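You operate a simulated robot arm through the tools that you are given. There is no shell and no other tool. Be economical: measure what you need, move in short steps, check, and stop when the job is done.

Carry out the task below with a simulated robot arm. There is one attempt and no reset: what you move stays moved.

JOB
Level the flow cup stand by its bubble, then run the paint into the steel cup.
Fine: turn the yellow foot knob alone, cup under before the lever opens, lever shut after, spill nothing.

It is judged by the outcome, as a careful person would: the job done as asked, and still so three seconds after it is handed in. It fails if anything else is knocked over, pushed out of place, dropped, spilled or broken.

ROBOT AND FRAMES
A 6-joint arm with a two-finger parallel gripper, fixed in place. Base frame: the origin is at the foot of the arm, x ahead of it, y to its left, z up; the work surface is at about z = 880. Lengths are in mm, angles in degrees, forces in N, time in s.
With the tool pointing down near the work surface it reaches from about 240 to 640 mm from the base axis. Its first joint turns from -66.0 to 66.0 degrees. Payload 2.7 kg.
Tool frame: the origin (TCP) lies between the finger pads and is the grasp point; the fingertips stand 23 mm ahead of it; z points along the fingers, y is the line along which they close. The gripper opens to 94 mm. The fingers are 38 mm wide and 10 mm thick; the gripper's body (54 by 96 mm) begins 39 mm behind the TCP.
Orientation is that of the tool frame in the base frame, as a unit quaternion [x, y, z, w]. With the fingers straight down and closing along the base's y, the tool's x points along the base's -x, its y along +y and its z along -z.

CONTROLS
- The arm moves only by the tool arm_command. Its argument "commands" is a list of rows, each an object (a shift or turn left out is 0, a gripper value left out holds the last) with "offset": the shift along the tool's x, y, z in units of 400 mm (1.0 is 400 mm), a list of three; "delta_rot": the turn, a rotation vector about the tool's x, y, z in units of 60 degrees (1.0 is 60 degrees), a list of three; "hand": the closure, from 0 (fully open) to 1 (shut). In form: [{"offset": [dx, dy, dz], "delta_rot": [ax, ay, az], "hand": hand}, ...]. A call has 1 to 10 rows; each row is the pose to reach, as a shift and turn from the pose commanded when the call began, along the tool's axes at that moment. A call with a number of a shift or a turn outside -1 to 1 is refused whole. Rows are played at 5 a second. More than 50 mm and 8.6 degrees between two rows, or a gripper value outside its range, and nothing of the call is played. Where a pose cannot be reached the arm comes as near as it can. A force on the tool above 60 N (or 10 N above the force at the start of the call, whichever is more), or a blocked arm, ends the call early, and 0.2 s more pass. Each finger travels about 45 mm/s and halts on what it meets, pressing with about 27 N; the grip force reading is that of the motor and also rises with nothing between the fingers. The clock runs only during rows and for 0.2 s after the last one: add rows that repeat a pose to give the fingers time. It gives the time, the measured TCP pose, the force on the tool (base axes), the opening and the grip force at its end, in the units of the frame above (readings bear some noise).
- Cameras (640 x 400 px; columns grow to the right, rows downward): "scene" is fixed at [98.2, -430.1, 1428.9]; the picture's right is [0.67, -0.74, 0.00], its down [-0.33, -0.30, -0.90] and it looks along [0.66, 0.60, -0.44] (base axes); focal length 333 px, centre (320, 200). "wrist" rides on the gripper at [86, 16, -75] in the tool frame; the picture's right is [-0.18, 0.98, 0.00], its down [-0.58, -0.11, -0.81] and it looks along [-0.79, -0.15, 0.59] (tool axes); focal length 243 px, centre (320, 200).
- grab_frame(camera): a new picture of that camera. It takes no simulated time.
- measure_at(camera, pixels): for up to 12 pixels [column, row] of the newest picture of that camera ("zoom" is the newest enlarged one), the place [x, y, z] in the base frame of the surface seen there, good to about 3 mm, but the place of the scene camera against the robot may be out by one fixed shift of up to 25 mm in any direction. It takes no simulated time.
- inspect(camera, box): a new picture of the part [left, top, right, bottom] of that camera's present view, enlarged. It takes no simulated time.
- close_job(): hands the job in; it is judged then, once.

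Keep the steps short. Do not move on a guess: measure, check each grasp and each placing, and mend mistakes. In all there are 80 turns and 38 pictures (those below and enlarged ones count). Leave the gripper open and the arm clear of the work at the hand-in unless told otherwise, and finish with a single line.

The tools are called after "Request:" as name(argument=value, ...) on one line, values as JSON. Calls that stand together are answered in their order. arm_command: Moves the arm, as the interface text tells. Its arguments: {"type":"object","properties":{"commands":{"type":"array","items":{"type":"object","properties":{"offset":{"type":"array","items":{"type":"number"}},"delta_rot":{"type":"array","items":{"type":"number"}},"hand":{"type":"number"}}}}},"required":["commands"]} The other tools are called the same way: grab_frame (camera) takes a picture; measure_at (camera, pixels) gives the place of the surface under pixels of a picture; inspect (camera, box) takes an enlarged picture of a part of a camera's view; close_job () hands the job in.

At the start:

```text
time: 0.0
tcp_pos: [420.6, 53.6, 1244.2]
tool_rot: [0.0, 1.0, 0.0, 0.001]
ft_force: [-0.3, -0.1, -0.3]
finger_gap: 94.0
finger_force: 0.0
```

scene: 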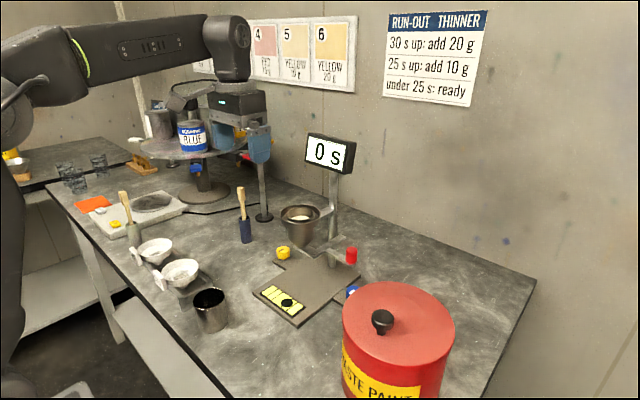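
wrist: 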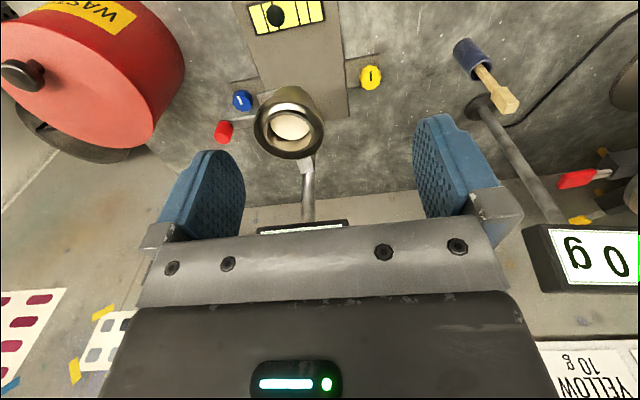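

I see the stand with its yellow knob (scene ~283,253), red lever knob (~351,255), blue knob (~351,291), bubble vial (~283,300) and steel cup (~210,310). I'll enlarge these first.

Request:
inspect(camera="scene", box=[180, 180, 380, 340])

Request:
inspect(camera="wrist", box=[180, 0, 420, 160])

Request:
measure_at(camera="wrist", pixels=[[371, 76], [362, 85], [242, 100], [222, 132], [290, 125], [265, 120], [290, 158], [275, 15], [288, 14], [347, 110], [250, 45], [307, 200]])

Request:
measure_at(camera="scene", pixels=[[283, 252], [351, 250], [352, 291], [286, 303], [210, 293], [210, 325], [210, 302], [300, 213], [300, 240], [320, 290], [195, 300], [227, 300]])

```text
2.50 times, centred on (280, 260) of scene
```

zoom: 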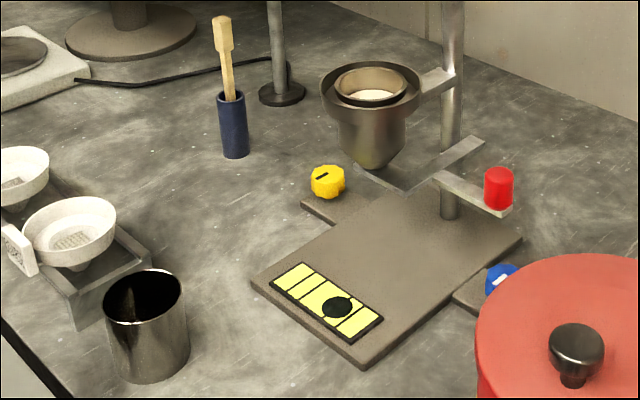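

```text
2.50 times, centred on (300, 80) of wrist
```

zoom: 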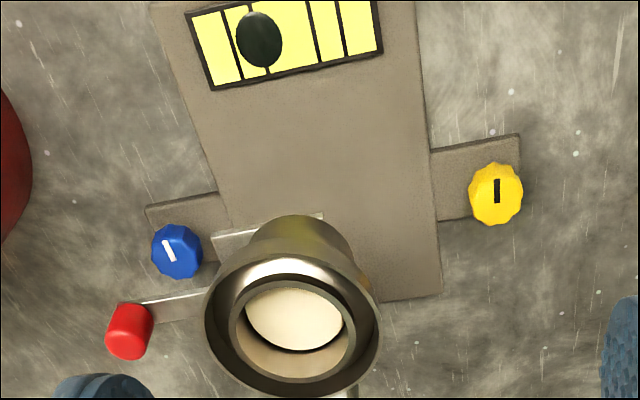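

```text
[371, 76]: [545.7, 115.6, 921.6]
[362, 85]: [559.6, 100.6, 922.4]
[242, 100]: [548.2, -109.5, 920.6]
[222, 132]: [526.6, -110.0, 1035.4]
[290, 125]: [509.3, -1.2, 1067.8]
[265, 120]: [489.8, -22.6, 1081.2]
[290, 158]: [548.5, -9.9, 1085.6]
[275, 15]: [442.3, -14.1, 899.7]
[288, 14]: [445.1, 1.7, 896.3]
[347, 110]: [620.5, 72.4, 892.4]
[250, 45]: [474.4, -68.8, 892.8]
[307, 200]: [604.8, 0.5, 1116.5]
```

```text
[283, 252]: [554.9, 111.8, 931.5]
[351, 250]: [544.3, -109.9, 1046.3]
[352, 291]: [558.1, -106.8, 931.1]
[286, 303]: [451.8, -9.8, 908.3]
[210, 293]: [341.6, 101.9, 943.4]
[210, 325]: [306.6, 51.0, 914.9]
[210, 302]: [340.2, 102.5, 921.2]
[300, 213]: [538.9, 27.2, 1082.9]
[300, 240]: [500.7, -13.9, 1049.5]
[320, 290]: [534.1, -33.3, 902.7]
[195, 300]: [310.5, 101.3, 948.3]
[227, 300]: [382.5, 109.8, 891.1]
```

The wrist camera is the true frame and the scene reads about (+10, 0, +10) off. The bubble sits on the blue (-y) side, so the yellow (+y) side is low. I'll measure details on the enlarged wrist picture and scene zone points around the knob, brush holder and lever.

Request:
measure_at(camera="zoom", pixels=[[496, 192], [474, 195], [521, 192], [496, 166], [505, 220], [450, 165], [510, 145], [570, 170], [128, 315], [180, 305], [128, 345], [385, 270]])

Request:
measure_at(camera="wrist", pixels=[[472, 50], [505, 105], [460, 70], [488, 55], [236, 12], [325, 12], [265, 15], [290, 92], [255, 130], [323, 128]])

Request:
inspect(camera="scene", box=[260, 190, 380, 265])

```text
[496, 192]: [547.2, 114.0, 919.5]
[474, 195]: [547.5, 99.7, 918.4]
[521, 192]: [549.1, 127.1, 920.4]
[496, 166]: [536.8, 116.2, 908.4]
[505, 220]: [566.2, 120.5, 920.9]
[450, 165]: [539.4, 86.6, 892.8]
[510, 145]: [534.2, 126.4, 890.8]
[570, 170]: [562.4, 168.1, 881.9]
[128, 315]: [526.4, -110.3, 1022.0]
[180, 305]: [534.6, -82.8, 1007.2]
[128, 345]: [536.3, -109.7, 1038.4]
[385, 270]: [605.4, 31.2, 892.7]
```

```text
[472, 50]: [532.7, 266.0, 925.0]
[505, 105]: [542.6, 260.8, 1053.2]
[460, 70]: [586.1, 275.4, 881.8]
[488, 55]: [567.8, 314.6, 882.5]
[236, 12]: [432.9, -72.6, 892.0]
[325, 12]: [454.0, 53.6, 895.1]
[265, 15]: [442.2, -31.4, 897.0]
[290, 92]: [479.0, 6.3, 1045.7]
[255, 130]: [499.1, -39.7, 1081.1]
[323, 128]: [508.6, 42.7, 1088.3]
```

```text
5.33 times, centred on (320, 228) of scene
```

zoom: 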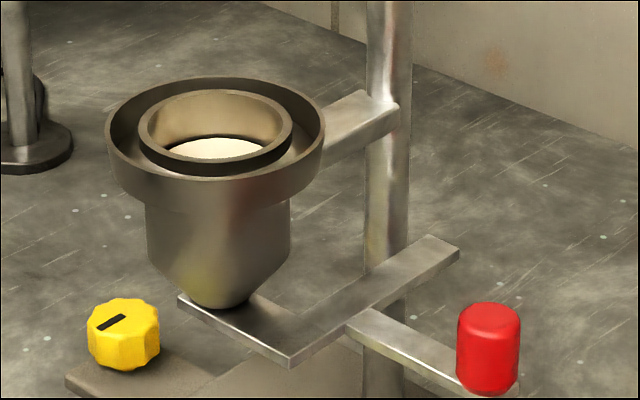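

Knob centre is about (549, 114), top z 920, the bar under it z 892. Nothing else is within the gripper's path. I'll move over the knob at a height of z≈1100, partly closing the fingers to about 50 mm.

Request:
arm_command(commands=[{"offset": [-0.08, 0.038, 0], "hand": 0.3}, {"offset": [-0.16, 0.076, 0.03], "hand": 0.4}, {"offset": [-0.24, 0.114, 0.1], "hand": 0.42}, {"offset": [-0.3, 0.145, 0.18], "hand": 0.42}, {"offset": [-0.322, 0.152, 0.27], "hand": 0.42}, {"offset": [-0.322, 0.152, 0.36], "hand": 0.42}, {"offset": [-0.322, 0.152, 0.36], "hand": 0.42}])

Request:
grab_frame(camera="wrist")

```text
time: 1.6
tcp_pos: [549.9, 115.9, 1099.1]
tool_rot: [0.001, 1.0, 0.0, 0.001]
ft_force: [-0.2, -0.7, 0.3]
finger_gap: 54.6
finger_force: 0.0
```

```text
32 pictures are left
```

wrist: 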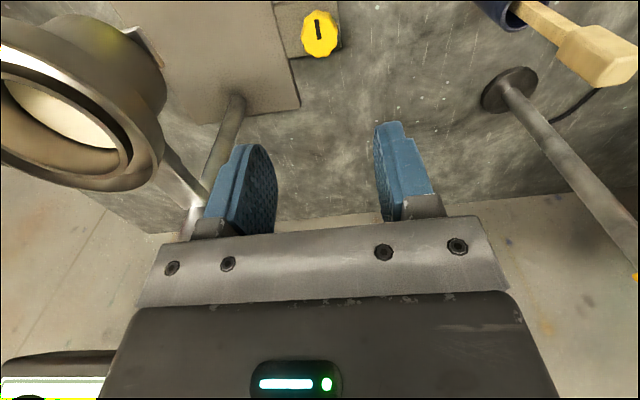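

The knob is at (320,33) in the wrist view. I'll measure it again from closer.

Request:
measure_at(camera="wrist", pixels=[[320, 33], [303, 33], [339, 33], [319, 14], [322, 48], [322, 56], [290, 30], [140, 165], [165, 100]])

```text
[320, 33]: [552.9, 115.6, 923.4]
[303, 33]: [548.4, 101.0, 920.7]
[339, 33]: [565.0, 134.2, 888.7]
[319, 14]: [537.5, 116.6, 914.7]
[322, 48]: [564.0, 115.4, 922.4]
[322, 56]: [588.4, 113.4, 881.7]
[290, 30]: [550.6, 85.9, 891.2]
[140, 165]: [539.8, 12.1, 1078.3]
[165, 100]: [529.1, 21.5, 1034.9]
```

Knob centre is (550.5, 115.5). I'll descend straight to TCP z≈920, so the tips are at about 897, clear of the bar.

Request:
arm_command(commands=[{"offset": [0, 0, 0.1]}, {"offset": [0, 0, 0.2]}, {"offset": [0, 0, 0.3]}, {"offset": [0, 0, 0.38]}, {"offset": [0, 0, 0.42]}, {"offset": [0, 0, 0.447]}, {"offset": [0, 0, 0.447]}])

Request:
inspect(camera="scene", box=[230, 200, 390, 330])

```text
time: 3.2
tcp_pos: [549.1, 114.4, 920.9]
tool_rot: [0.0, 1.0, 0.001, 0.001]
ft_force: [-0.3, 0.2, 0.1]
finger_gap: 54.8
finger_force: 0.0
```

```text
3.08 times, centred on (310, 265) of scene
```

zoom: 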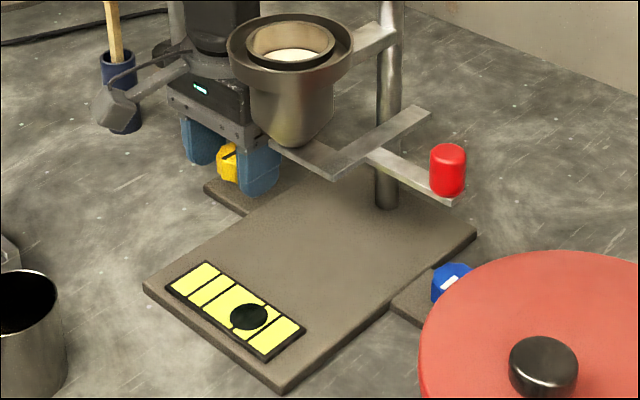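

Fingers straddle the knob. Closing gently, then turning 30° clockwise (from above) as a test.

Request:
arm_command(commands=[{"hand": 0.7}, {"hand": 0.85}, {"hand": 0.85}, {"hand": 0.85}, {"delta_rot": [0, 0, 0.125], "hand": 0.85}, {"delta_rot": [0, 0, 0.25], "hand": 0.85}, {"delta_rot": [0, 0, 0.375], "hand": 0.85}, {"delta_rot": [0, 0, 0.5], "hand": 0.85}, {"delta_rot": [0, 0, 0.5], "hand": 0.85}])

Request:
inspect(camera="scene", box=[230, 200, 390, 330])

```text
time: 5.2
tcp_pos: [549.6, 118.0, 921.7]
tool_rot: [0.258, 0.966, 0.002, 0.001]
ft_force: [0.4, 23.8, -0.9]
finger_gap: 34.0
finger_force: 44.8
```

```text
3.08 times, centred on (310, 265) of scene
```

zoom: 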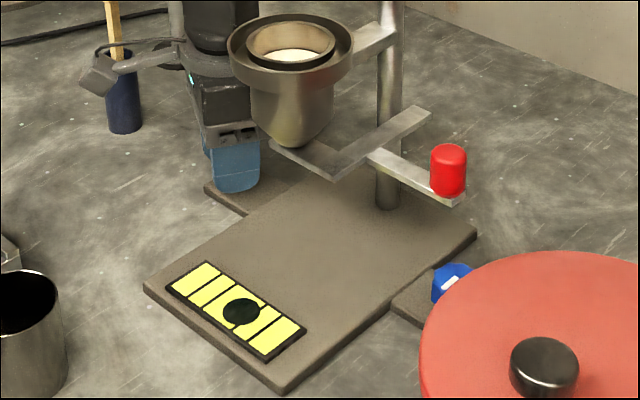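

The bubble moved towards the centre. There's a 24 N side load because the knob centre is about y 118. I'll relieve that, and look closely at the vial.

Request:
arm_command(commands=[{"offset": [0.0044, 0.0076, 0], "hand": 0.85}, {"offset": [0.0044, 0.0076, 0], "hand": 0.85}])

Request:
inspect(camera="scene", box=[258, 275, 318, 325])

```text
time: 5.8
tcp_pos: [549.1, 117.5, 922.2]
tool_rot: [0.26, 0.966, -0.001, 0.0]
ft_force: [0.5, 8.8, -5.6]
finger_gap: 33.8
finger_force: 44.8
```

```text
8.00 times, centred on (288, 300) of scene
```

zoom: 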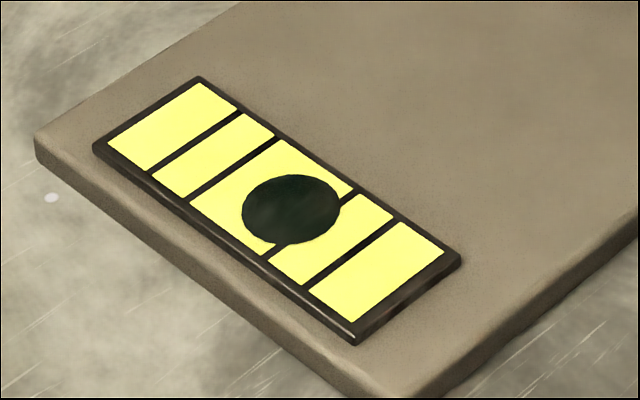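

The bubble needs about 19 zoom px more, and 30° gave about 21. Turning another 26°.

Request:
arm_command(commands=[{"delta_rot": [0, 0, 0.11]}, {"delta_rot": [0, 0, 0.22]}, {"delta_rot": [0, 0, 0.33]}, {"delta_rot": [0, 0, 0.43]}, {"delta_rot": [0, 0, 0.43]}, {"delta_rot": [0, 0, 0.43]}])

Request:
inspect(camera="scene", box=[258, 275, 318, 325])

```text
time: 7.2
tcp_pos: [550.9, 119.7, 921.0]
tool_rot: [0.468, 0.884, 0.003, 0.003]
ft_force: [28.1, 25.6, -15.3]
finger_gap: 33.8
finger_force: 45.0
```

```text
8.00 times, centred on (288, 300) of scene
```

zoom: 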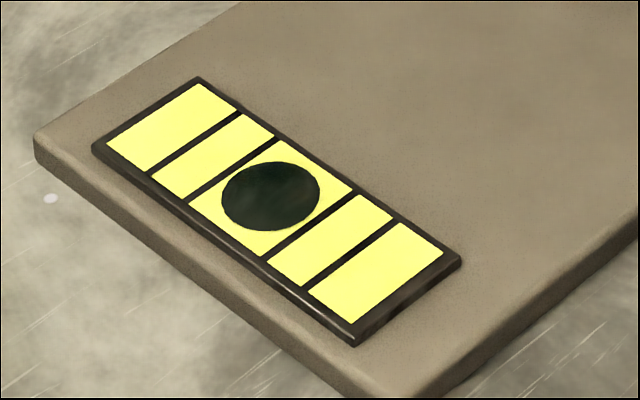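

The bubble is centred at about (271,196) against the box centre (272,195). I'll relieve the side load, then open the fingers.

Request:
arm_command(commands=[{"offset": [0.002, 0.0104, 0.004]}, {"offset": [0.002, 0.0104, 0.004]}])

Request:
arm_command(commands=[{"hand": 0.6}, {"hand": 0.45}, {"hand": 0.42}, {"hand": 0.42}])

Request:
inspect(camera="scene", box=[258, 275, 318, 325])

```text
time: 7.8
tcp_pos: [552.5, 120.8, 921.5]
tool_rot: [0.469, 0.883, -0.001, 0.002]
ft_force: [-9.8, 6.1, 16.4]
finger_gap: 33.7
finger_force: 45.4
```

```text
time: 8.8
tcp_pos: [552.7, 120.1, 919.4]
tool_rot: [0.467, 0.884, 0.001, 0.0]
ft_force: [0.8, 0.0, 0.6]
finger_gap: 54.6
finger_force: 0.0
```

```text
8.00 times, centred on (288, 300) of scene
```

zoom: 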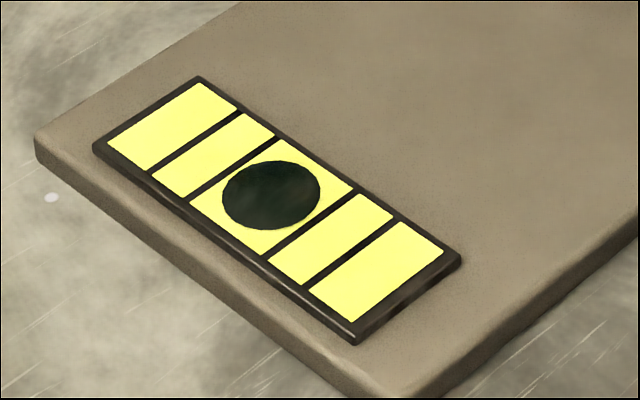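

Level holds after release. I'll lift straight up and unwind the wrist.

Request:
arm_command(commands=[{"offset": [0, 0, -0.05], "hand": 0.42}, {"offset": [0, 0, -0.16]}, {"offset": [0, 0, -0.27]}, {"offset": [0, 0, -0.37], "delta_rot": [0, 0, -0.13]}, {"offset": [0, 0, -0.48], "delta_rot": [0, 0, -0.26]}, {"offset": [0, 0, -0.58], "delta_rot": [0, 0, -0.39]}, {"offset": [0, 0, -0.65], "delta_rot": [0, 0, -0.52]}, {"offset": [0, 0, -0.65], "delta_rot": [0, 0, -0.66]}, {"offset": [0, 0, -0.65], "delta_rot": [0, 0, -0.8]}, {"offset": [0, 0, -0.65], "delta_rot": [0, 0, -0.934]}])

```text
time: 11.0
tcp_pos: [553.0, 121.7, 1178.8]
tool_rot: [-0.004, 1.0, 0.0, 0.001]
ft_force: [0.6, -0.3, 0.2]
finger_gap: 54.6
finger_force: 0.0
```

Now moving back to x≈340 to view the steel cup from the wrist camera, opening the fingers fully.

Request:
arm_command(commands=[{"offset": [0.11, -0.02, 0], "hand": 0.2}, {"offset": [0.22, -0.04, 0], "hand": 0}, {"offset": [0.33, -0.06, 0]}, {"offset": [0.44, -0.08, 0]}, {"offset": [0.52, -0.1, 0]}, {"offset": [0.5325, -0.105, 0.02]}, {"offset": [0.5325, -0.105, 0.02]}])

Request:
grab_frame(camera="wrist")

```text
time: 12.6
tcp_pos: [338.4, 78.5, 1169.5]
tool_rot: [-0.002, 1.0, 0.0, 0.001]
ft_force: [0.3, 0.5, 0.1]
finger_gap: 94.0
finger_force: 0.0
```

```text
26 pictures are left
```

wrist: 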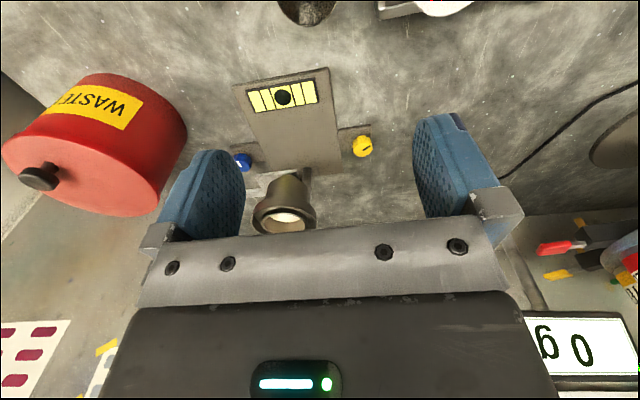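

The cup is at the top edge (306,5). I'll move further back and up for a full view.

Request:
arm_command(commands=[{"offset": [0.08, 0, -0.06]}, {"offset": [0.16, 0, -0.1]}, {"offset": [0.16, 0, -0.1]}])

Request:
inspect(camera="wrist", box=[200, 0, 440, 150])

Request:
inspect(camera="scene", box=[120, 220, 270, 350])

```text
time: 13.4
tcp_pos: [274.1, 77.4, 1210.5]
tool_rot: [-0.002, 1.0, -0.001, 0.0]
ft_force: [0.2, -0.2, -0.3]
finger_gap: 93.8
finger_force: 0.0
```

```text
2.67 times, centred on (320, 75) of wrist
```

zoom: 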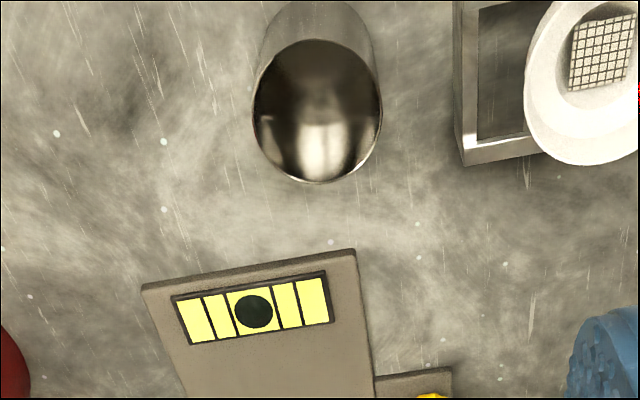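

```text
3.08 times, centred on (195, 285) of scene
```

zoom: 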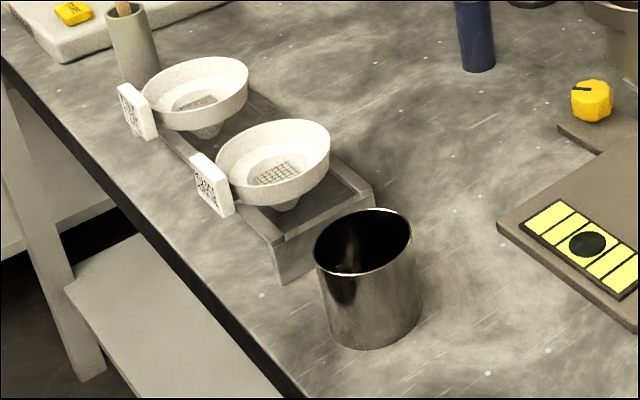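

Cup is fully visible. I'll take a fresh wrist frame to measure its rim and the stand.

Request:
grab_frame(camera="wrist")

Request:
measure_at(camera="wrist", pixels=[[319, 15], [319, 67], [295, 43], [342, 43], [299, 24], [338, 24], [301, 60], [336, 60], [319, 8], [320, 45], [374, 58], [296, 116]])

Request:
measure_at(camera="zoom", pixels=[[365, 273], [365, 208], [315, 245], [412, 235], [340, 300], [370, 320], [400, 300], [372, 346], [372, 200], [320, 180], [290, 240], [250, 225]])

```text
23 pictures are left
```

wrist: 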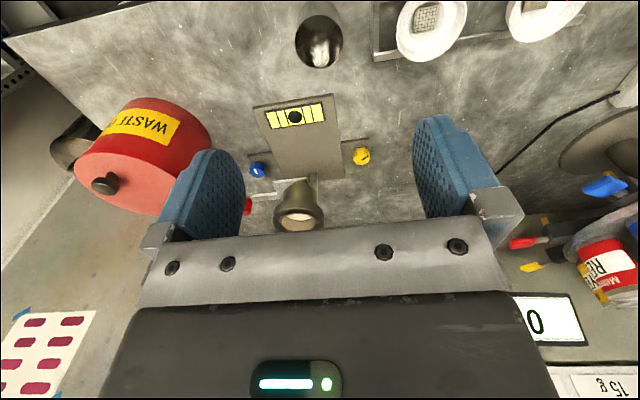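

```text
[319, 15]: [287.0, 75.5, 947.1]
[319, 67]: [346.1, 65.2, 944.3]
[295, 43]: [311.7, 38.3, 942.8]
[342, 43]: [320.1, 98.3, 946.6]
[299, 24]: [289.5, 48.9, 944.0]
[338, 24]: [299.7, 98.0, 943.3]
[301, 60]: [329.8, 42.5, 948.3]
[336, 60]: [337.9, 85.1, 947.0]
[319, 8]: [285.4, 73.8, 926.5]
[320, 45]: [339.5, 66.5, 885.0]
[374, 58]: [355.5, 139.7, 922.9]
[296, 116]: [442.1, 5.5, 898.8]
```

```text
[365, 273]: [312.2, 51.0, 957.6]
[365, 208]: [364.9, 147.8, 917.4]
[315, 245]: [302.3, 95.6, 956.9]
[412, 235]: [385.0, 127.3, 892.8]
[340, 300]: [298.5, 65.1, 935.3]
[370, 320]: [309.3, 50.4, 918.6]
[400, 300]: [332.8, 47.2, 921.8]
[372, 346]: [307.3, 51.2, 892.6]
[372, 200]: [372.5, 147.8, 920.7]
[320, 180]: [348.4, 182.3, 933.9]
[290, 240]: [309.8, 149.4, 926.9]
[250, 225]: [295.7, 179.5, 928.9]
```

Cup centre ≈ (316, 70), radius ≈ 30, rim z 946. Since the flow cup hangs low over the target, a vertical gripper won't fit there. I plan to grasp the steel cup with the tool tilted about 45° forward. First I'll measure the tray edge, plate edges and waste can, for clearances.

Request:
measure_at(camera="wrist", pixels=[[372, 5], [371, 30], [373, 57], [398, 40], [257, 108], [335, 97], [345, 150], [185, 115], [100, 110], [210, 135], [360, 90], [298, 178]])

```text
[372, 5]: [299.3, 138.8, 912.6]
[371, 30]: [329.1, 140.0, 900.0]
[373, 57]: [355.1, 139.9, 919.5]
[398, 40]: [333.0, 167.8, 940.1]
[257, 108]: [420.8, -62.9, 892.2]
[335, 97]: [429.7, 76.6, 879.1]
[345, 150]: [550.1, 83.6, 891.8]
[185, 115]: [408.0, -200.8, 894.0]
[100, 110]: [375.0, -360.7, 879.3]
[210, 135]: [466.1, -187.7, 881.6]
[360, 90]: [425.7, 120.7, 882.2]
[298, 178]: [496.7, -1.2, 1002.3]
```

Tray edge is at y≈139, so there's room for open fingers. I'll tilt 45° forward above the cup at z≈1050 to check it's reachable.

Request:
arm_command(commands=[{"offset": [-0.02, 0, 0.06], "delta_rot": [0, -0.12, 0], "hand": 0.05}, {"offset": [-0.04, -0.005, 0.13], "delta_rot": [0, -0.24, 0], "hand": 0.08}, {"offset": [-0.06, -0.01, 0.2], "delta_rot": [0, -0.36, 0]}, {"offset": [-0.08, -0.015, 0.27], "delta_rot": [0, -0.48, 0]}, {"offset": [-0.1, -0.0175, 0.34], "delta_rot": [0, -0.6, 0]}, {"offset": [-0.105, -0.0175, 0.4], "delta_rot": [0, -0.68, 0]}, {"offset": [-0.105, -0.0175, 0.4], "delta_rot": [0, -0.75, 0]}, {"offset": [-0.105, -0.0175, 0.4], "delta_rot": [0, -0.75, 0]}])

Request:
grab_frame(camera="scene")

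```text
time: 15.2
tcp_pos: [345.7, 71.5, 1071.6]
tool_rot: [-0.008, 0.933, 0.01, 0.359]
ft_force: [0.2, -0.9, 0.4]
finger_gap: 86.5
finger_force: 0.0
out of reach, approached as far as the arm can: row 6, 7, 8
```

```text
22 pictures are left
```

scene: 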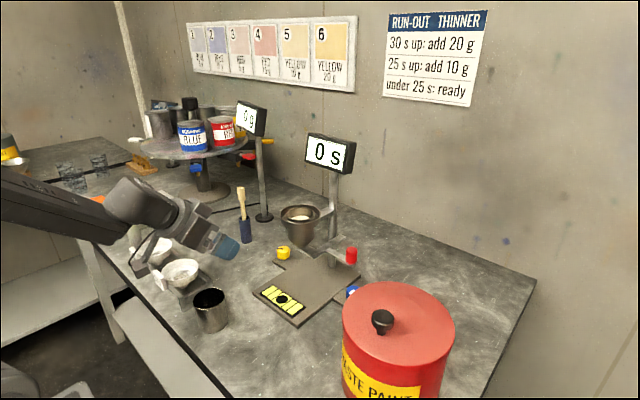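

45° isn't reachable that close in. So I'll pick the cup with the tool vertical, set it down on open table farther out (about 450,130), and regrasp it tilted there. First back to vertical.

Request:
arm_command(commands=[{"offset": [-0.03, 0, -0.03], "delta_rot": [0, 0.12, 0]}, {"offset": [-0.053, 0, -0.053], "delta_rot": [0, 0.24, 0]}, {"offset": [-0.053, 0, -0.053], "delta_rot": [0, 0.36, 0]}, {"offset": [-0.053, 0, -0.053], "delta_rot": [0, 0.48, 0]}, {"offset": [-0.053, 0, -0.053], "delta_rot": [0, 0.6, 0]}, {"offset": [-0.053, 0, -0.053], "delta_rot": [0, 0.7, 0]}, {"offset": [-0.053, 0, -0.053], "delta_rot": [0, 0.7, 0]}])

```text
time: 16.8
tcp_pos: [317.5, 70.1, 1080.8]
tool_rot: [-0.002, 1.0, -0.001, 0.027]
ft_force: [0.1, -0.4, 1.1]
finger_gap: 86.5
finger_force: 0.1
```

Now correcting the remaining 3° and descending over the cup to TCP z≈928.

Request:
arm_command(commands=[{"offset": [0.005, 0, 0.06], "delta_rot": [0, 0.05, 0]}, {"offset": [0.015, 0, 0.16], "delta_rot": [0, 0.05, 0]}, {"offset": [0.02, 0, 0.24], "delta_rot": [0, 0.05, 0]}, {"offset": [0.024, 0, 0.32], "delta_rot": [0, 0.05, 0]}, {"offset": [0.025, 0, 0.36], "delta_rot": [0, 0.05, 0]}, {"offset": [0.025, 0, 0.382], "delta_rot": [0, 0.05, 0]}, {"offset": [0.025, 0, 0.382], "delta_rot": [0, 0.05, 0]}])

Request:
inspect(camera="scene", box=[120, 220, 270, 350])

```text
time: 18.4
tcp_pos: [314.8, 71.4, 929.6]
tool_rot: [-0.001, 1.0, 0.0, 0.0]
ft_force: [0.5, 0.2, -0.5]
finger_gap: 86.5
finger_force: 0.1
```

```text
3.08 times, centred on (195, 285) of scene
```

zoom: 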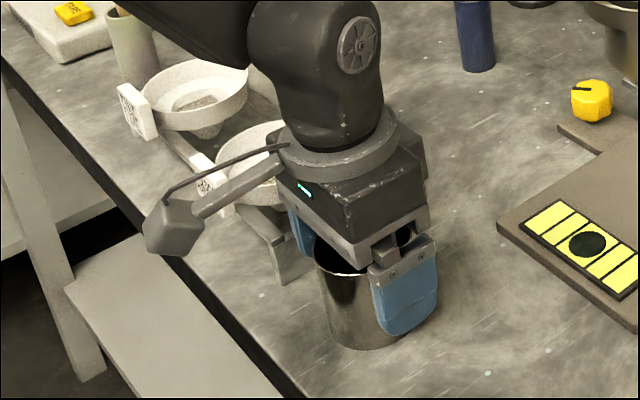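

Fingers straddle the cup, clear of the tray. Closing on it and lifting 60 mm.

Request:
arm_command(commands=[{"hand": 0.3}, {"hand": 0.5}, {"hand": 0.5}, {"hand": 0.5}, {"offset": [0, 0, -0.05], "hand": 0.5}, {"offset": [0, 0, -0.15], "hand": 0.5}, {"offset": [0, 0, -0.15], "hand": 0.5}])

```text
time: 20.0
tcp_pos: [314.7, 68.7, 988.5]
tool_rot: [-0.001, 1.0, 0.0, 0.0]
ft_force: [0.6, -1.3, -0.9]
finger_gap: 61.3
finger_force: 27.2
```

Cup is held (gap 61 mm). Carrying it forward at this height, then left to (450,130).

Request:
arm_command(commands=[{"offset": [-0.09, 0, 0]}, {"offset": [-0.18, 0, 0]}, {"offset": [-0.27, 0.0, 0]}, {"offset": [-0.3385, 0.04, 0]}, {"offset": [-0.3385, 0.1, 0]}, {"offset": [-0.3385, 0.15, 0]}, {"offset": [-0.3385, 0.15, 0.06]}, {"offset": [-0.3385, 0.15, 0.12]}, {"offset": [-0.3385, 0.15, 0.146]}, {"offset": [-0.3385, 0.15, 0.146]}])

Request:
inspect(camera="scene", box=[170, 190, 330, 320])

```text
time: 22.2
tcp_pos: [451.2, 132.0, 929.7]
tool_rot: [-0.002, 1.0, 0.0, 0.002]
ft_force: [0.1, 0.1, -0.4]
finger_gap: 61.1
finger_force: 26.8
```

```text
3.08 times, centred on (250, 255) of scene
```

zoom: 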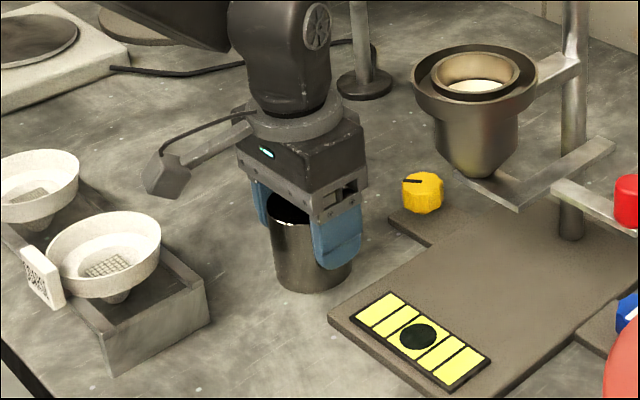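

Cup rests on the table. Opening to 86 mm, and rising 100 mm.

Request:
arm_command(commands=[{"hand": 0.3}, {"hand": 0.08}, {"hand": 0.08}, {"hand": 0.08}, {"offset": [0, 0, -0.06]}, {"offset": [0, 0, -0.16]}, {"offset": [0, 0, -0.26]}, {"offset": [0, 0, -0.26]}])

Request:
arm_command(commands=[{"delta_rot": [0, -0.12, 0]}, {"delta_rot": [0, -0.24, 0]}, {"delta_rot": [0, -0.36, 0]}, {"delta_rot": [0, -0.48, 0]}, {"delta_rot": [0, -0.6, 0]}, {"delta_rot": [0, -0.7, 0]}, {"delta_rot": [0, -0.75, 0]}, {"delta_rot": [0, -0.75, 0]}])

Request:
grab_frame(camera="scene")

Request:
grab_frame(camera="wrist")

```text
time: 24.0
tcp_pos: [451.4, 132.4, 1035.9]
tool_rot: [-0.002, 1.0, 0.001, 0.001]
ft_force: [0.7, 0.2, -0.3]
finger_gap: 86.5
finger_force: 0.1
```

```text
time: 25.8
tcp_pos: [450.5, 130.5, 1034.2]
tool_rot: [-0.002, 0.924, 0.002, 0.383]
ft_force: [-0.5, 0.6, 0.1]
finger_gap: 86.7
finger_force: 0.2
```

```text
19 pictures are left
```

scene: 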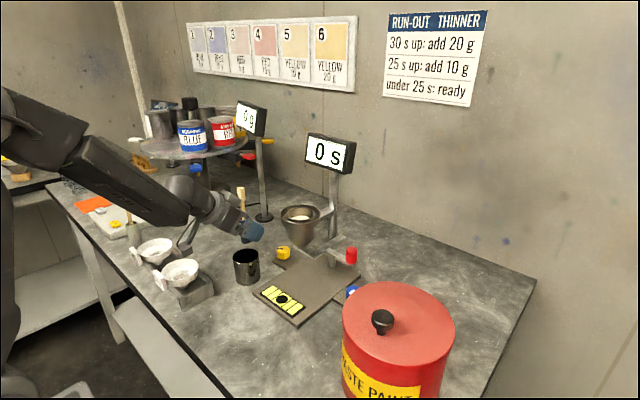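

```text
18 pictures are left
```

wrist: 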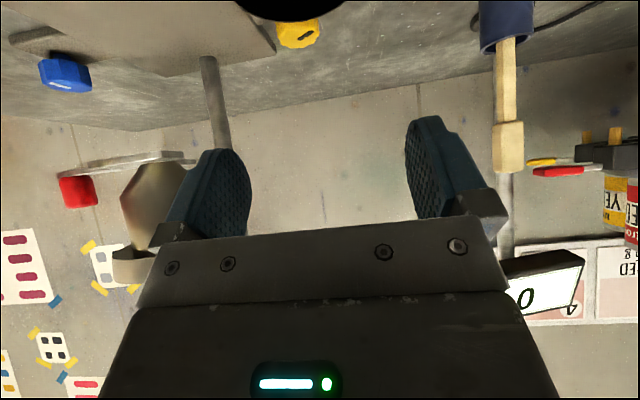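

The 45° pose is reachable here, but the wrist camera (at about (336,147)) would come down onto the strainer tray (y>139). I'll yaw the heading 30° about vertical, so the camera descends at about (343, 89), which is clear.

Request:
arm_command(commands=[{"delta_rot": [-0.088, 0, -0.088]}, {"delta_rot": [-0.177, 0, -0.177]}, {"delta_rot": [-0.265, 0, -0.265]}, {"delta_rot": [-0.3536, 0, -0.3536]}, {"delta_rot": [-0.3536, 0, -0.3536]}])

Request:
grab_frame(camera="scene")

Request:
measure_at(camera="scene", pixels=[[245, 252], [233, 256], [258, 256], [245, 264], [250, 283], [186, 245], [180, 248]])

```text
time: 27.0
tcp_pos: [449.4, 132.8, 1035.0]
tool_rot: [-0.242, 0.891, 0.101, 0.371]
ft_force: [0.5, 0.2, -0.4]
finger_gap: 86.7
finger_force: 0.0
out of reach, approached as far as the arm can: row 2, 3, 4
```

```text
17 pictures are left
```

scene: 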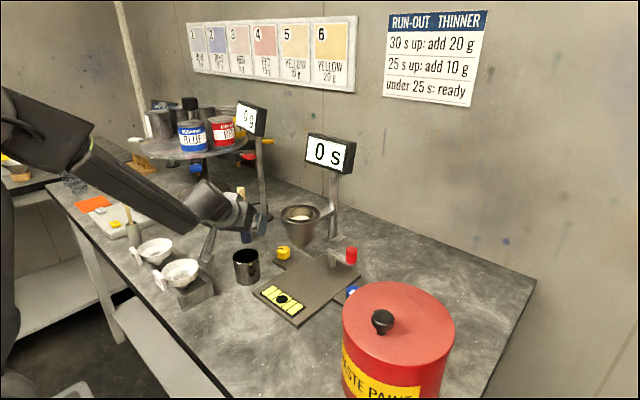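

```text
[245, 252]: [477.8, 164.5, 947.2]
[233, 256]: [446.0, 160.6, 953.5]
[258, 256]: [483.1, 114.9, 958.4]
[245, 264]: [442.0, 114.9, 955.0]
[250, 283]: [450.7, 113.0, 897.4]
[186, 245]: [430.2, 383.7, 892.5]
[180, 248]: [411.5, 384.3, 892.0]
```

The camera housing (scene ≈205,262) sits clear of the tray end and cup. Descending vertically to TCP z≈933 around the cup.

Request:
arm_command(commands=[{"offset": [0.04, 0, 0.042]}, {"offset": [0.08, 0, 0.083]}, {"offset": [0.12, 0, 0.123]}, {"offset": [0.15, 0, 0.153]}, {"offset": [0.17, 0, 0.173]}, {"offset": [0.179, 0, 0.182]}, {"offset": [0.179, 0, 0.182]}])

Request:
inspect(camera="scene", box=[170, 190, 330, 320])

```text
time: 28.6
tcp_pos: [451.3, 132.6, 931.8]
tool_rot: [-0.241, 0.892, 0.099, 0.371]
ft_force: [0.2, 0.4, 0.5]
finger_gap: 86.6
finger_force: 0.0
```

```text
3.08 times, centred on (250, 255) of scene
```

zoom: 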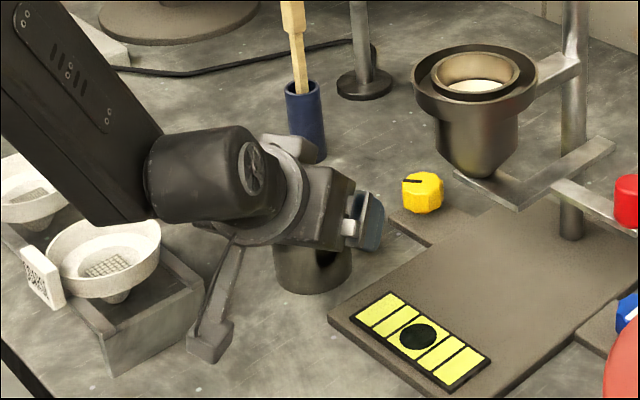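

No contact forces. Closing on the cup and lifting 50 mm vertically.

Request:
arm_command(commands=[{"hand": 0.3}, {"hand": 0.5}, {"hand": 0.5}, {"hand": 0.5}, {"offset": [-0.02, 0, -0.02]}, {"offset": [-0.06, 0, -0.06]}, {"offset": [-0.09, 0, -0.09]}, {"offset": [-0.09, 0, -0.09]}])

Request:
inspect(camera="scene", box=[170, 190, 330, 320])

```text
time: 30.4
tcp_pos: [450.9, 130.7, 983.9]
tool_rot: [-0.24, 0.892, 0.1, 0.371]
ft_force: [0.1, 0.1, 0.0]
finger_gap: 58.0
finger_force: 27.3
```

```text
3.08 times, centred on (250, 255) of scene
```

zoom: 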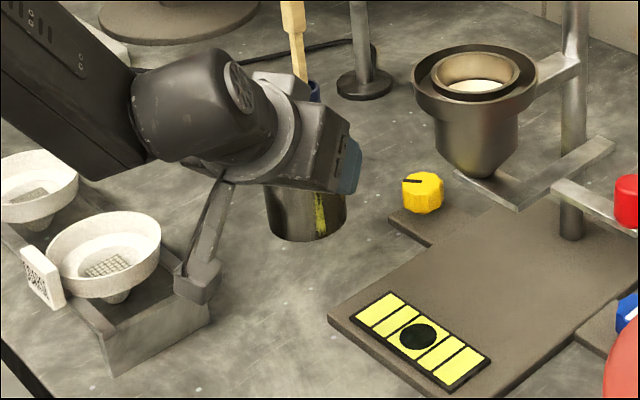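

Cup lifted upright. Before moving, I'll measure the outlet, strip and lever in this enlarged picture, with the yellow knob as a calibration point.

Request:
measure_at(camera="zoom", pixels=[[424, 178], [480, 175], [480, 165], [458, 179], [518, 205], [500, 190], [605, 145], [416, 75], [537, 75], [475, 102], [475, 48], [600, 205]])

Request:
measure_at(camera="scene", pixels=[[283, 249], [351, 249], [351, 262], [339, 249], [282, 213], [320, 213], [301, 207], [301, 222], [400, 300], [345, 310], [335, 205], [345, 258]])

```text
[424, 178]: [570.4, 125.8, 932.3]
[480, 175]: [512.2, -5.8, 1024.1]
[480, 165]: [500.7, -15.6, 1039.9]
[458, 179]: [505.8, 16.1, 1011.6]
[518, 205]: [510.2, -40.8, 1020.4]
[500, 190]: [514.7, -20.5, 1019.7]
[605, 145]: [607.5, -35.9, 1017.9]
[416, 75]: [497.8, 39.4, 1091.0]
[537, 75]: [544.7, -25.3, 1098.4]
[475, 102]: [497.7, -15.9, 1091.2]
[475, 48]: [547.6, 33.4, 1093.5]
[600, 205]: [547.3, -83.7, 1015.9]
```

```text
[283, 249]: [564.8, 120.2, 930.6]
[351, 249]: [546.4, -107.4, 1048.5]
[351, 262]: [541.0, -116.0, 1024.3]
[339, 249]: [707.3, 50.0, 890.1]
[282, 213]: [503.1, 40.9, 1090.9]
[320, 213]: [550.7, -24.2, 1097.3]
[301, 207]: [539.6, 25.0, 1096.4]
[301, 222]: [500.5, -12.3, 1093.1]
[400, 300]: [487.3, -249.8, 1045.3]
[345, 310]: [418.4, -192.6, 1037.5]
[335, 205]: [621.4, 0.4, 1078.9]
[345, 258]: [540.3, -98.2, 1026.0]
```

Calibrated (scene minus (10, 2.5, 10)), the outlet is about (509, 0) with its shutter strip at z≈1008, and the cup rim will be z≈959 on the plate. I'll carry the cup to the front of the plate (430, 0, 965) while unwinding the 30° yaw.

Request:
arm_command(commands=[{"offset": [0.03, -0.043, -0.019], "delta_rot": [0.059, 0, 0.059]}, {"offset": [0.06, -0.086, -0.038], "delta_rot": [0.118, 0, 0.118]}, {"offset": [0.09, -0.129, -0.057], "delta_rot": [0.177, 0, 0.177]}, {"offset": [0.12, -0.171, -0.076], "delta_rot": [0.236, 0, 0.236]}, {"offset": [0.15, -0.214, -0.095], "delta_rot": [0.295, 0, 0.295]}, {"offset": [0.181, -0.257, -0.114], "delta_rot": [0.3536, 0, 0.3536]}, {"offset": [0.181, -0.257, -0.114], "delta_rot": [0.3536, 0, 0.3536]}])

Request:
inspect(camera="scene", box=[210, 180, 370, 320])

```text
time: 32.0
tcp_pos: [430.1, 2.5, 964.1]
tool_rot: [-0.001, 0.924, 0.0, 0.383]
ft_force: [-0.3, 0.0, 0.4]
finger_gap: 57.8
finger_force: 26.9
```

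```text
2.86 times, centred on (290, 250) of scene
```

zoom: 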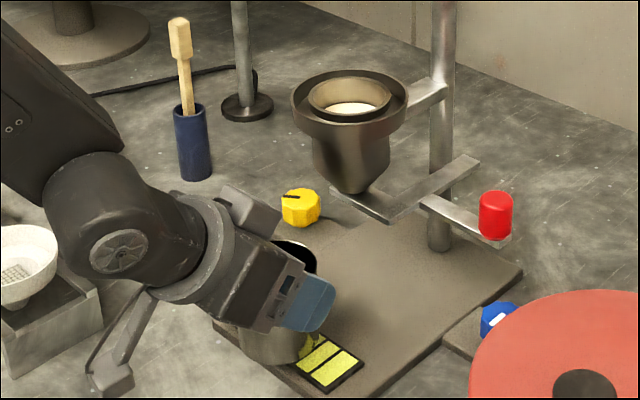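

Cup level and clear above the vial. Advancing 45 mm towards the outlet, then checking clearance.

Request:
arm_command(commands=[{"offset": [-0.025, -0.003, 0.03]}, {"offset": [-0.05, -0.005, 0.06]}, {"offset": [-0.0725, -0.005, 0.0866]}, {"offset": [-0.0725, -0.005, 0.0866]}])

Request:
inspect(camera="scene", box=[210, 180, 370, 320])

```text
time: 33.0
tcp_pos: [476.7, -0.2, 960.0]
tool_rot: [-0.002, 0.924, 0.001, 0.383]
ft_force: [-0.4, 0.4, -0.2]
finger_gap: 57.7
finger_force: 27.2
```

```text
2.86 times, centred on (290, 250) of scene
```

zoom: 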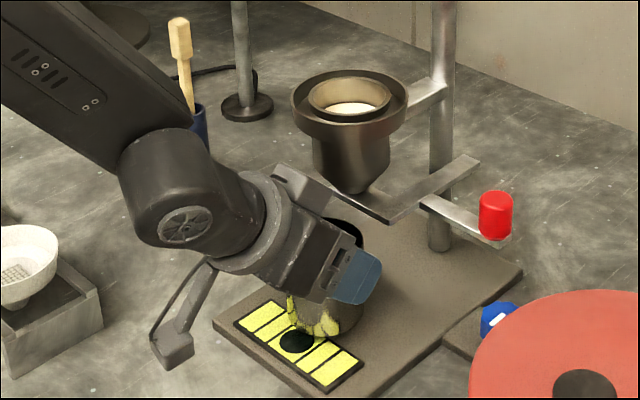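

There is a box on the upper side of the gripper (zoom ≈300,190) near the flow cup. I'll measure how close it is.

Request:
measure_at(camera="zoom", pixels=[[285, 172], [320, 195], [300, 205], [330, 185], [290, 185], [350, 240], [330, 235], [335, 165], [315, 180], [380, 205]])

```text
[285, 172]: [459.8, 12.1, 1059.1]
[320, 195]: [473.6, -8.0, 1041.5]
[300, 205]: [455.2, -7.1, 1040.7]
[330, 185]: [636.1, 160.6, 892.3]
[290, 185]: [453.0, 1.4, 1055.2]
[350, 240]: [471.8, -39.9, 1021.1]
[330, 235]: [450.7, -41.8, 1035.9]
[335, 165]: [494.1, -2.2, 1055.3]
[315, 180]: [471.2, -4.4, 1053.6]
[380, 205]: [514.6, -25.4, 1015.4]
```

At full advance that box would come within a few mm of the cone. So I'll set the cup down at x≈490 on the plate (clear of the vial), then regrasp farther back and bring it the last 19 mm.

Request:
arm_command(commands=[{"offset": [-0.008, 0, 0.015]}, {"offset": [-0.0159, 0, 0.03]}, {"offset": [-0.0065, 0, 0.0395]}, {"offset": [0.0009, 0, 0.0469]}, {"offset": [0.0027, 0, 0.0486]}, {"offset": [0.0027, 0, 0.0486]}])

Request:
inspect(camera="scene", box=[230, 200, 370, 320])

```text
time: 34.4
tcp_pos: [490.3, -0.7, 945.7]
tool_rot: [-0.002, 0.923, 0.001, 0.384]
ft_force: [-0.2, 0.3, 0.0]
finger_gap: 57.6
finger_force: 26.7
```

```text
3.33 times, centred on (300, 260) of scene
```

zoom: 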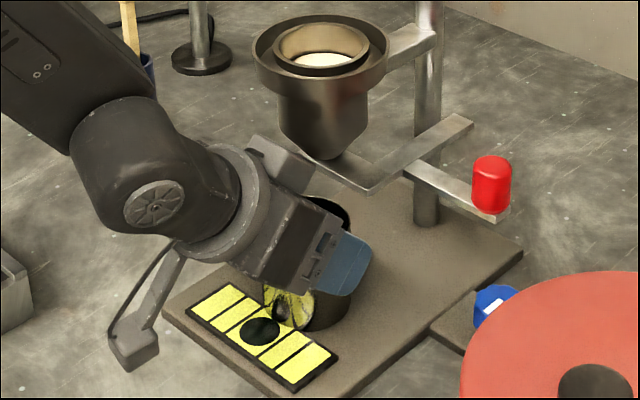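

No contact force yet. Lowering in small steps until the plate takes the cup.

Request:
arm_command(commands=[{"offset": [0.0018, 0, 0.0018]}, {"offset": [0.0035, 0, 0.0035]}, {"offset": [0.0035, 0, 0.0035]}])

```text
time: 35.2
tcp_pos: [488.7, 0.5, 943.8]
tool_rot: [-0.001, 0.923, 0.0, 0.384]
ft_force: [-1.0, -0.9, 2.4]
finger_gap: 57.4
finger_force: 27.4
```

Light contact (2.4 N), so the cup is standing. Opening, then backing off 15 mm in -x.

Request:
arm_command(commands=[{"hand": 0.3}, {"hand": 0.15}, {"hand": 0.15}, {"hand": 0.15}, {"offset": [0.013, 0, -0.013], "hand": 0.15}, {"offset": [0.0265, 0, -0.0265], "hand": 0.15}, {"offset": [0.0265, 0, -0.0265], "hand": 0.15}])

Request:
inspect(camera="scene", box=[230, 200, 370, 320])

```text
time: 36.8
tcp_pos: [473.6, 1.2, 943.6]
tool_rot: [-0.002, 0.923, 0.001, 0.384]
ft_force: [0.1, 0.0, -0.5]
finger_gap: 79.8
finger_force: 0.0
```

```text
3.33 times, centred on (300, 260) of scene
```

zoom: 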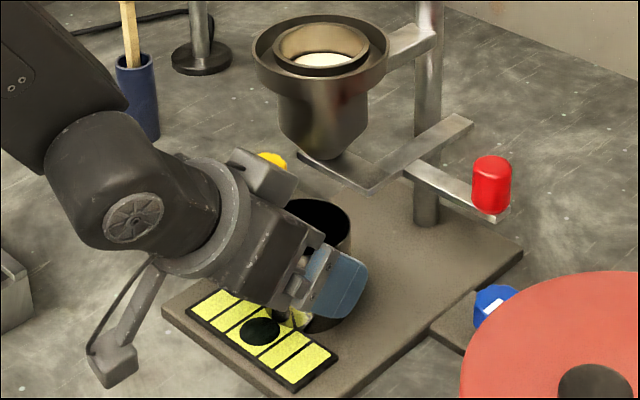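

Cup stands upright. Regrasping, lifting 3 mm, moving 20 mm forward and lowering.

Request:
arm_command(commands=[{"hand": 0.35}, {"hand": 0.5}, {"hand": 0.5}, {"hand": 0.5}, {"offset": [-0.0053, 0, -0.0053]}, {"offset": [-0.0173, 0, 0.0067]}, {"offset": [-0.0293, 0, 0.0187]}, {"offset": [-0.0407, 0, 0.0301]}, {"offset": [-0.0354, 0, 0.0354]}, {"offset": [-0.0349, 0, 0.0359]}])

Request:
inspect(camera="scene", box=[230, 200, 370, 320])

```text
time: 39.0
tcp_pos: [494.4, -0.3, 944.6]
tool_rot: [-0.001, 0.923, 0.0, 0.384]
ft_force: [0.5, -1.9, 2.7]
finger_gap: 56.6
finger_force: 27.0
```

```text
3.33 times, centred on (300, 260) of scene
```

zoom: 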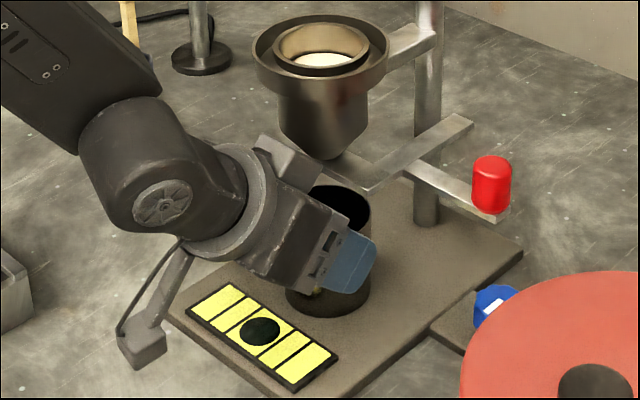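

Cup set under the outlet. Opening, and backing straight out along -x by 90 mm, then measuring.

Request:
arm_command(commands=[{"hand": 0.3}, {"hand": 0.1}, {"hand": 0.1}, {"hand": 0.1}, {"offset": [0.03, 0, -0.03], "hand": 0.1}, {"offset": [0.07, 0, -0.07]}, {"offset": [0.11, 0, -0.11]}, {"offset": [0.16, 0, -0.16]}, {"offset": [0.1, 0, -0.22]}, {"offset": [0.1, 0, -0.22]}])

Request:
inspect(camera="scene", box=[230, 200, 370, 320])

Request:
grab_frame(camera="wrist")

```text
time: 41.2
tcp_pos: [403.1, -1.2, 975.9]
tool_rot: [-0.002, 0.924, 0.002, 0.383]
ft_force: [-0.4, -0.5, 0.2]
finger_gap: 84.7
finger_force: 0.2
```

```text
3.33 times, centred on (300, 260) of scene
```

zoom: 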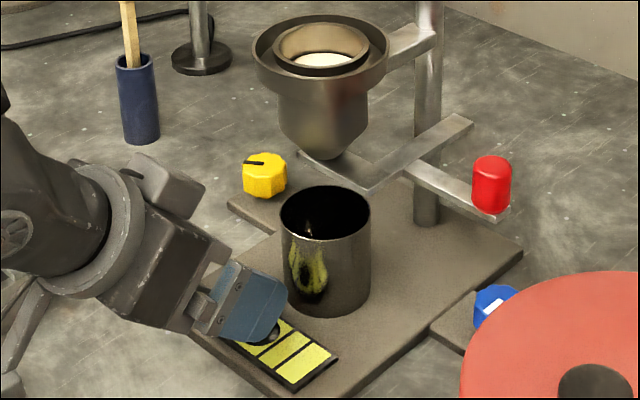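

```text
8 pictures are left
```

wrist: 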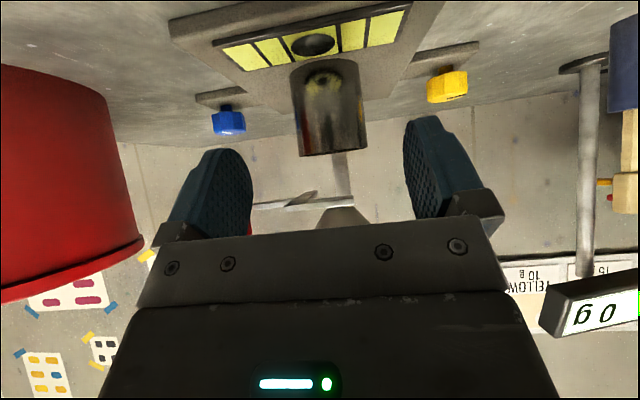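

The cup appears under the cone. Measuring cup rim, cone tip and lever parts in both views.

Request:
measure_at(camera="wrist", pixels=[[301, 150], [366, 145], [333, 150], [343, 212], [330, 212], [356, 218], [352, 203], [260, 206], [300, 197], [315, 193], [320, 204], [249, 228]])

Request:
measure_at(camera="zoom", pixels=[[281, 215], [370, 210], [325, 239], [325, 186], [325, 155], [298, 155], [370, 188], [470, 120], [405, 172], [492, 160], [492, 185], [512, 185]])

```text
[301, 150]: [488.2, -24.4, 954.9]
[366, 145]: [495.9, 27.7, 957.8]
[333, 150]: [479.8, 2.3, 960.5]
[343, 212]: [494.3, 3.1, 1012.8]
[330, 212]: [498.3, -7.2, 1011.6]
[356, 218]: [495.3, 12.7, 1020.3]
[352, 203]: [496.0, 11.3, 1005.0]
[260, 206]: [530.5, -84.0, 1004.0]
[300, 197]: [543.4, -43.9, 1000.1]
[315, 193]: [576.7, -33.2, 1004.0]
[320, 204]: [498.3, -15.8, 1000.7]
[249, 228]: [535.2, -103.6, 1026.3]
```

```text
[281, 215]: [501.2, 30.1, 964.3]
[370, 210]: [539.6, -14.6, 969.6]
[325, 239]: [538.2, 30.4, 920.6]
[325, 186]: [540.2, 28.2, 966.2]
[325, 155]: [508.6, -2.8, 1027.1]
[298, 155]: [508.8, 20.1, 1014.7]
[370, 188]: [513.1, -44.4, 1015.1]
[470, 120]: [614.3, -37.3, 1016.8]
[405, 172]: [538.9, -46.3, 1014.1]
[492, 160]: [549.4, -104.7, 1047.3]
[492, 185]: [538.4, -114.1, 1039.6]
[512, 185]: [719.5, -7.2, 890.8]
```

Cup centre ≈ (509, 2), right under the outlet (508, 2). Next the lever: red knob at about (535,-109), top z 1038, about 22 mm wide. I'll use the open fingers as a loose fork around it (closing along x, camera on the -y side). First going up and returning to vertical.

Request:
arm_command(commands=[{"offset": [-0.05, -0.02, -0.05], "delta_rot": [0, 0.0, 0]}, {"offset": [-0.1, -0.04, -0.1], "delta_rot": [0, 0.12, 0]}, {"offset": [-0.17, -0.06, -0.17], "delta_rot": [0, 0.24, 0]}, {"offset": [-0.24, -0.09, -0.24], "delta_rot": [0, 0.37, 0]}, {"offset": [-0.3, -0.12, -0.3], "delta_rot": [0, 0.5, 0]}, {"offset": [-0.35, -0.15, -0.35], "delta_rot": [0, 0.63, 0]}, {"offset": [-0.37, -0.15, -0.37], "delta_rot": [0, 0.75, 0]}, {"offset": [-0.37, -0.15, -0.37], "delta_rot": [0, 0.75, 0]}])

```text
time: 43.0
tcp_pos: [403.8, -62.3, 1186.0]
tool_rot: [-0.002, 1.0, 0.0, 0.0]
ft_force: [0.4, 0.1, 0.5]
finger_gap: 84.7
finger_force: 0.1
out of reach, approached as far as the arm can: row 1, 2
```

Now yawing -54° while shifting over.

Request:
arm_command(commands=[{"offset": [-0.03, -0.02, 0], "delta_rot": [0, 0, -0.13], "hand": 0.3}, {"offset": [-0.06, -0.04, 0], "delta_rot": [0, 0, -0.26], "hand": 0.5}, {"offset": [-0.09, -0.06, 0], "delta_rot": [0, 0, -0.39]}, {"offset": [-0.12, -0.08, 0], "delta_rot": [0, 0, -0.52]}, {"offset": [-0.15, -0.1, 0], "delta_rot": [0, 0, -0.65]}, {"offset": [-0.15, -0.117, 0], "delta_rot": [0, 0, -0.78]}, {"offset": [-0.15, -0.117, 0], "delta_rot": [0, 0, -0.9]}, {"offset": [-0.15, -0.117, 0], "delta_rot": [0, 0, -0.9]}])

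Request:
arm_command(commands=[{"delta_rot": [0, 0, -0.13]}, {"delta_rot": [0, 0, -0.26]}, {"delta_rot": [0, 0, -0.39]}, {"delta_rot": [0, 0, -0.5]}, {"delta_rot": [0, 0, -0.6]}, {"delta_rot": [0, 0, -0.6]}])

```text
time: 44.8
tcp_pos: [464.1, -106.4, 1186.1]
tool_rot: [-0.456, 0.89, -0.001, 0.001]
ft_force: [-0.1, 0.0, 0.2]
finger_gap: 47.1
finger_force: 0.0
```

```text
time: 46.2
tcp_pos: [464.0, -106.7, 1186.1]
tool_rot: [0.709, -0.706, 0.001, -0.001]
ft_force: [0.4, -1.1, 0.2]
finger_gap: 46.9
finger_force: 0.0
```

Orientation is right: tool y now lies along -x. A wrist picture here should show the knob and lever pivot for a precise measure.

Request:
grab_frame(camera="wrist")

```text
7 pictures are left
```

wrist: 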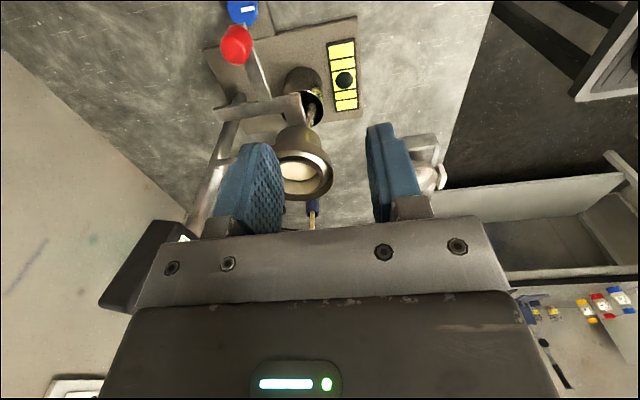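

Request:
measure_at(camera="wrist", pixels=[[237, 40], [224, 45], [250, 45], [237, 55], [237, 62], [240, 28], [260, 80], [240, 98], [220, 112], [295, 105], [305, 115], [345, 80]])

```text
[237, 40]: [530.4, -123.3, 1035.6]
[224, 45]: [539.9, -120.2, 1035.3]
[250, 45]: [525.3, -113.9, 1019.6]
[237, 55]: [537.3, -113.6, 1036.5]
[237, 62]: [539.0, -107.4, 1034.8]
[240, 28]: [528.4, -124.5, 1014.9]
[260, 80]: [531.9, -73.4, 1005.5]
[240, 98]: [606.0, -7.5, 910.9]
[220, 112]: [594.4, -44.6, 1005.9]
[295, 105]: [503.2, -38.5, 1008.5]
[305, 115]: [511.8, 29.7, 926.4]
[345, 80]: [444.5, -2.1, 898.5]
```

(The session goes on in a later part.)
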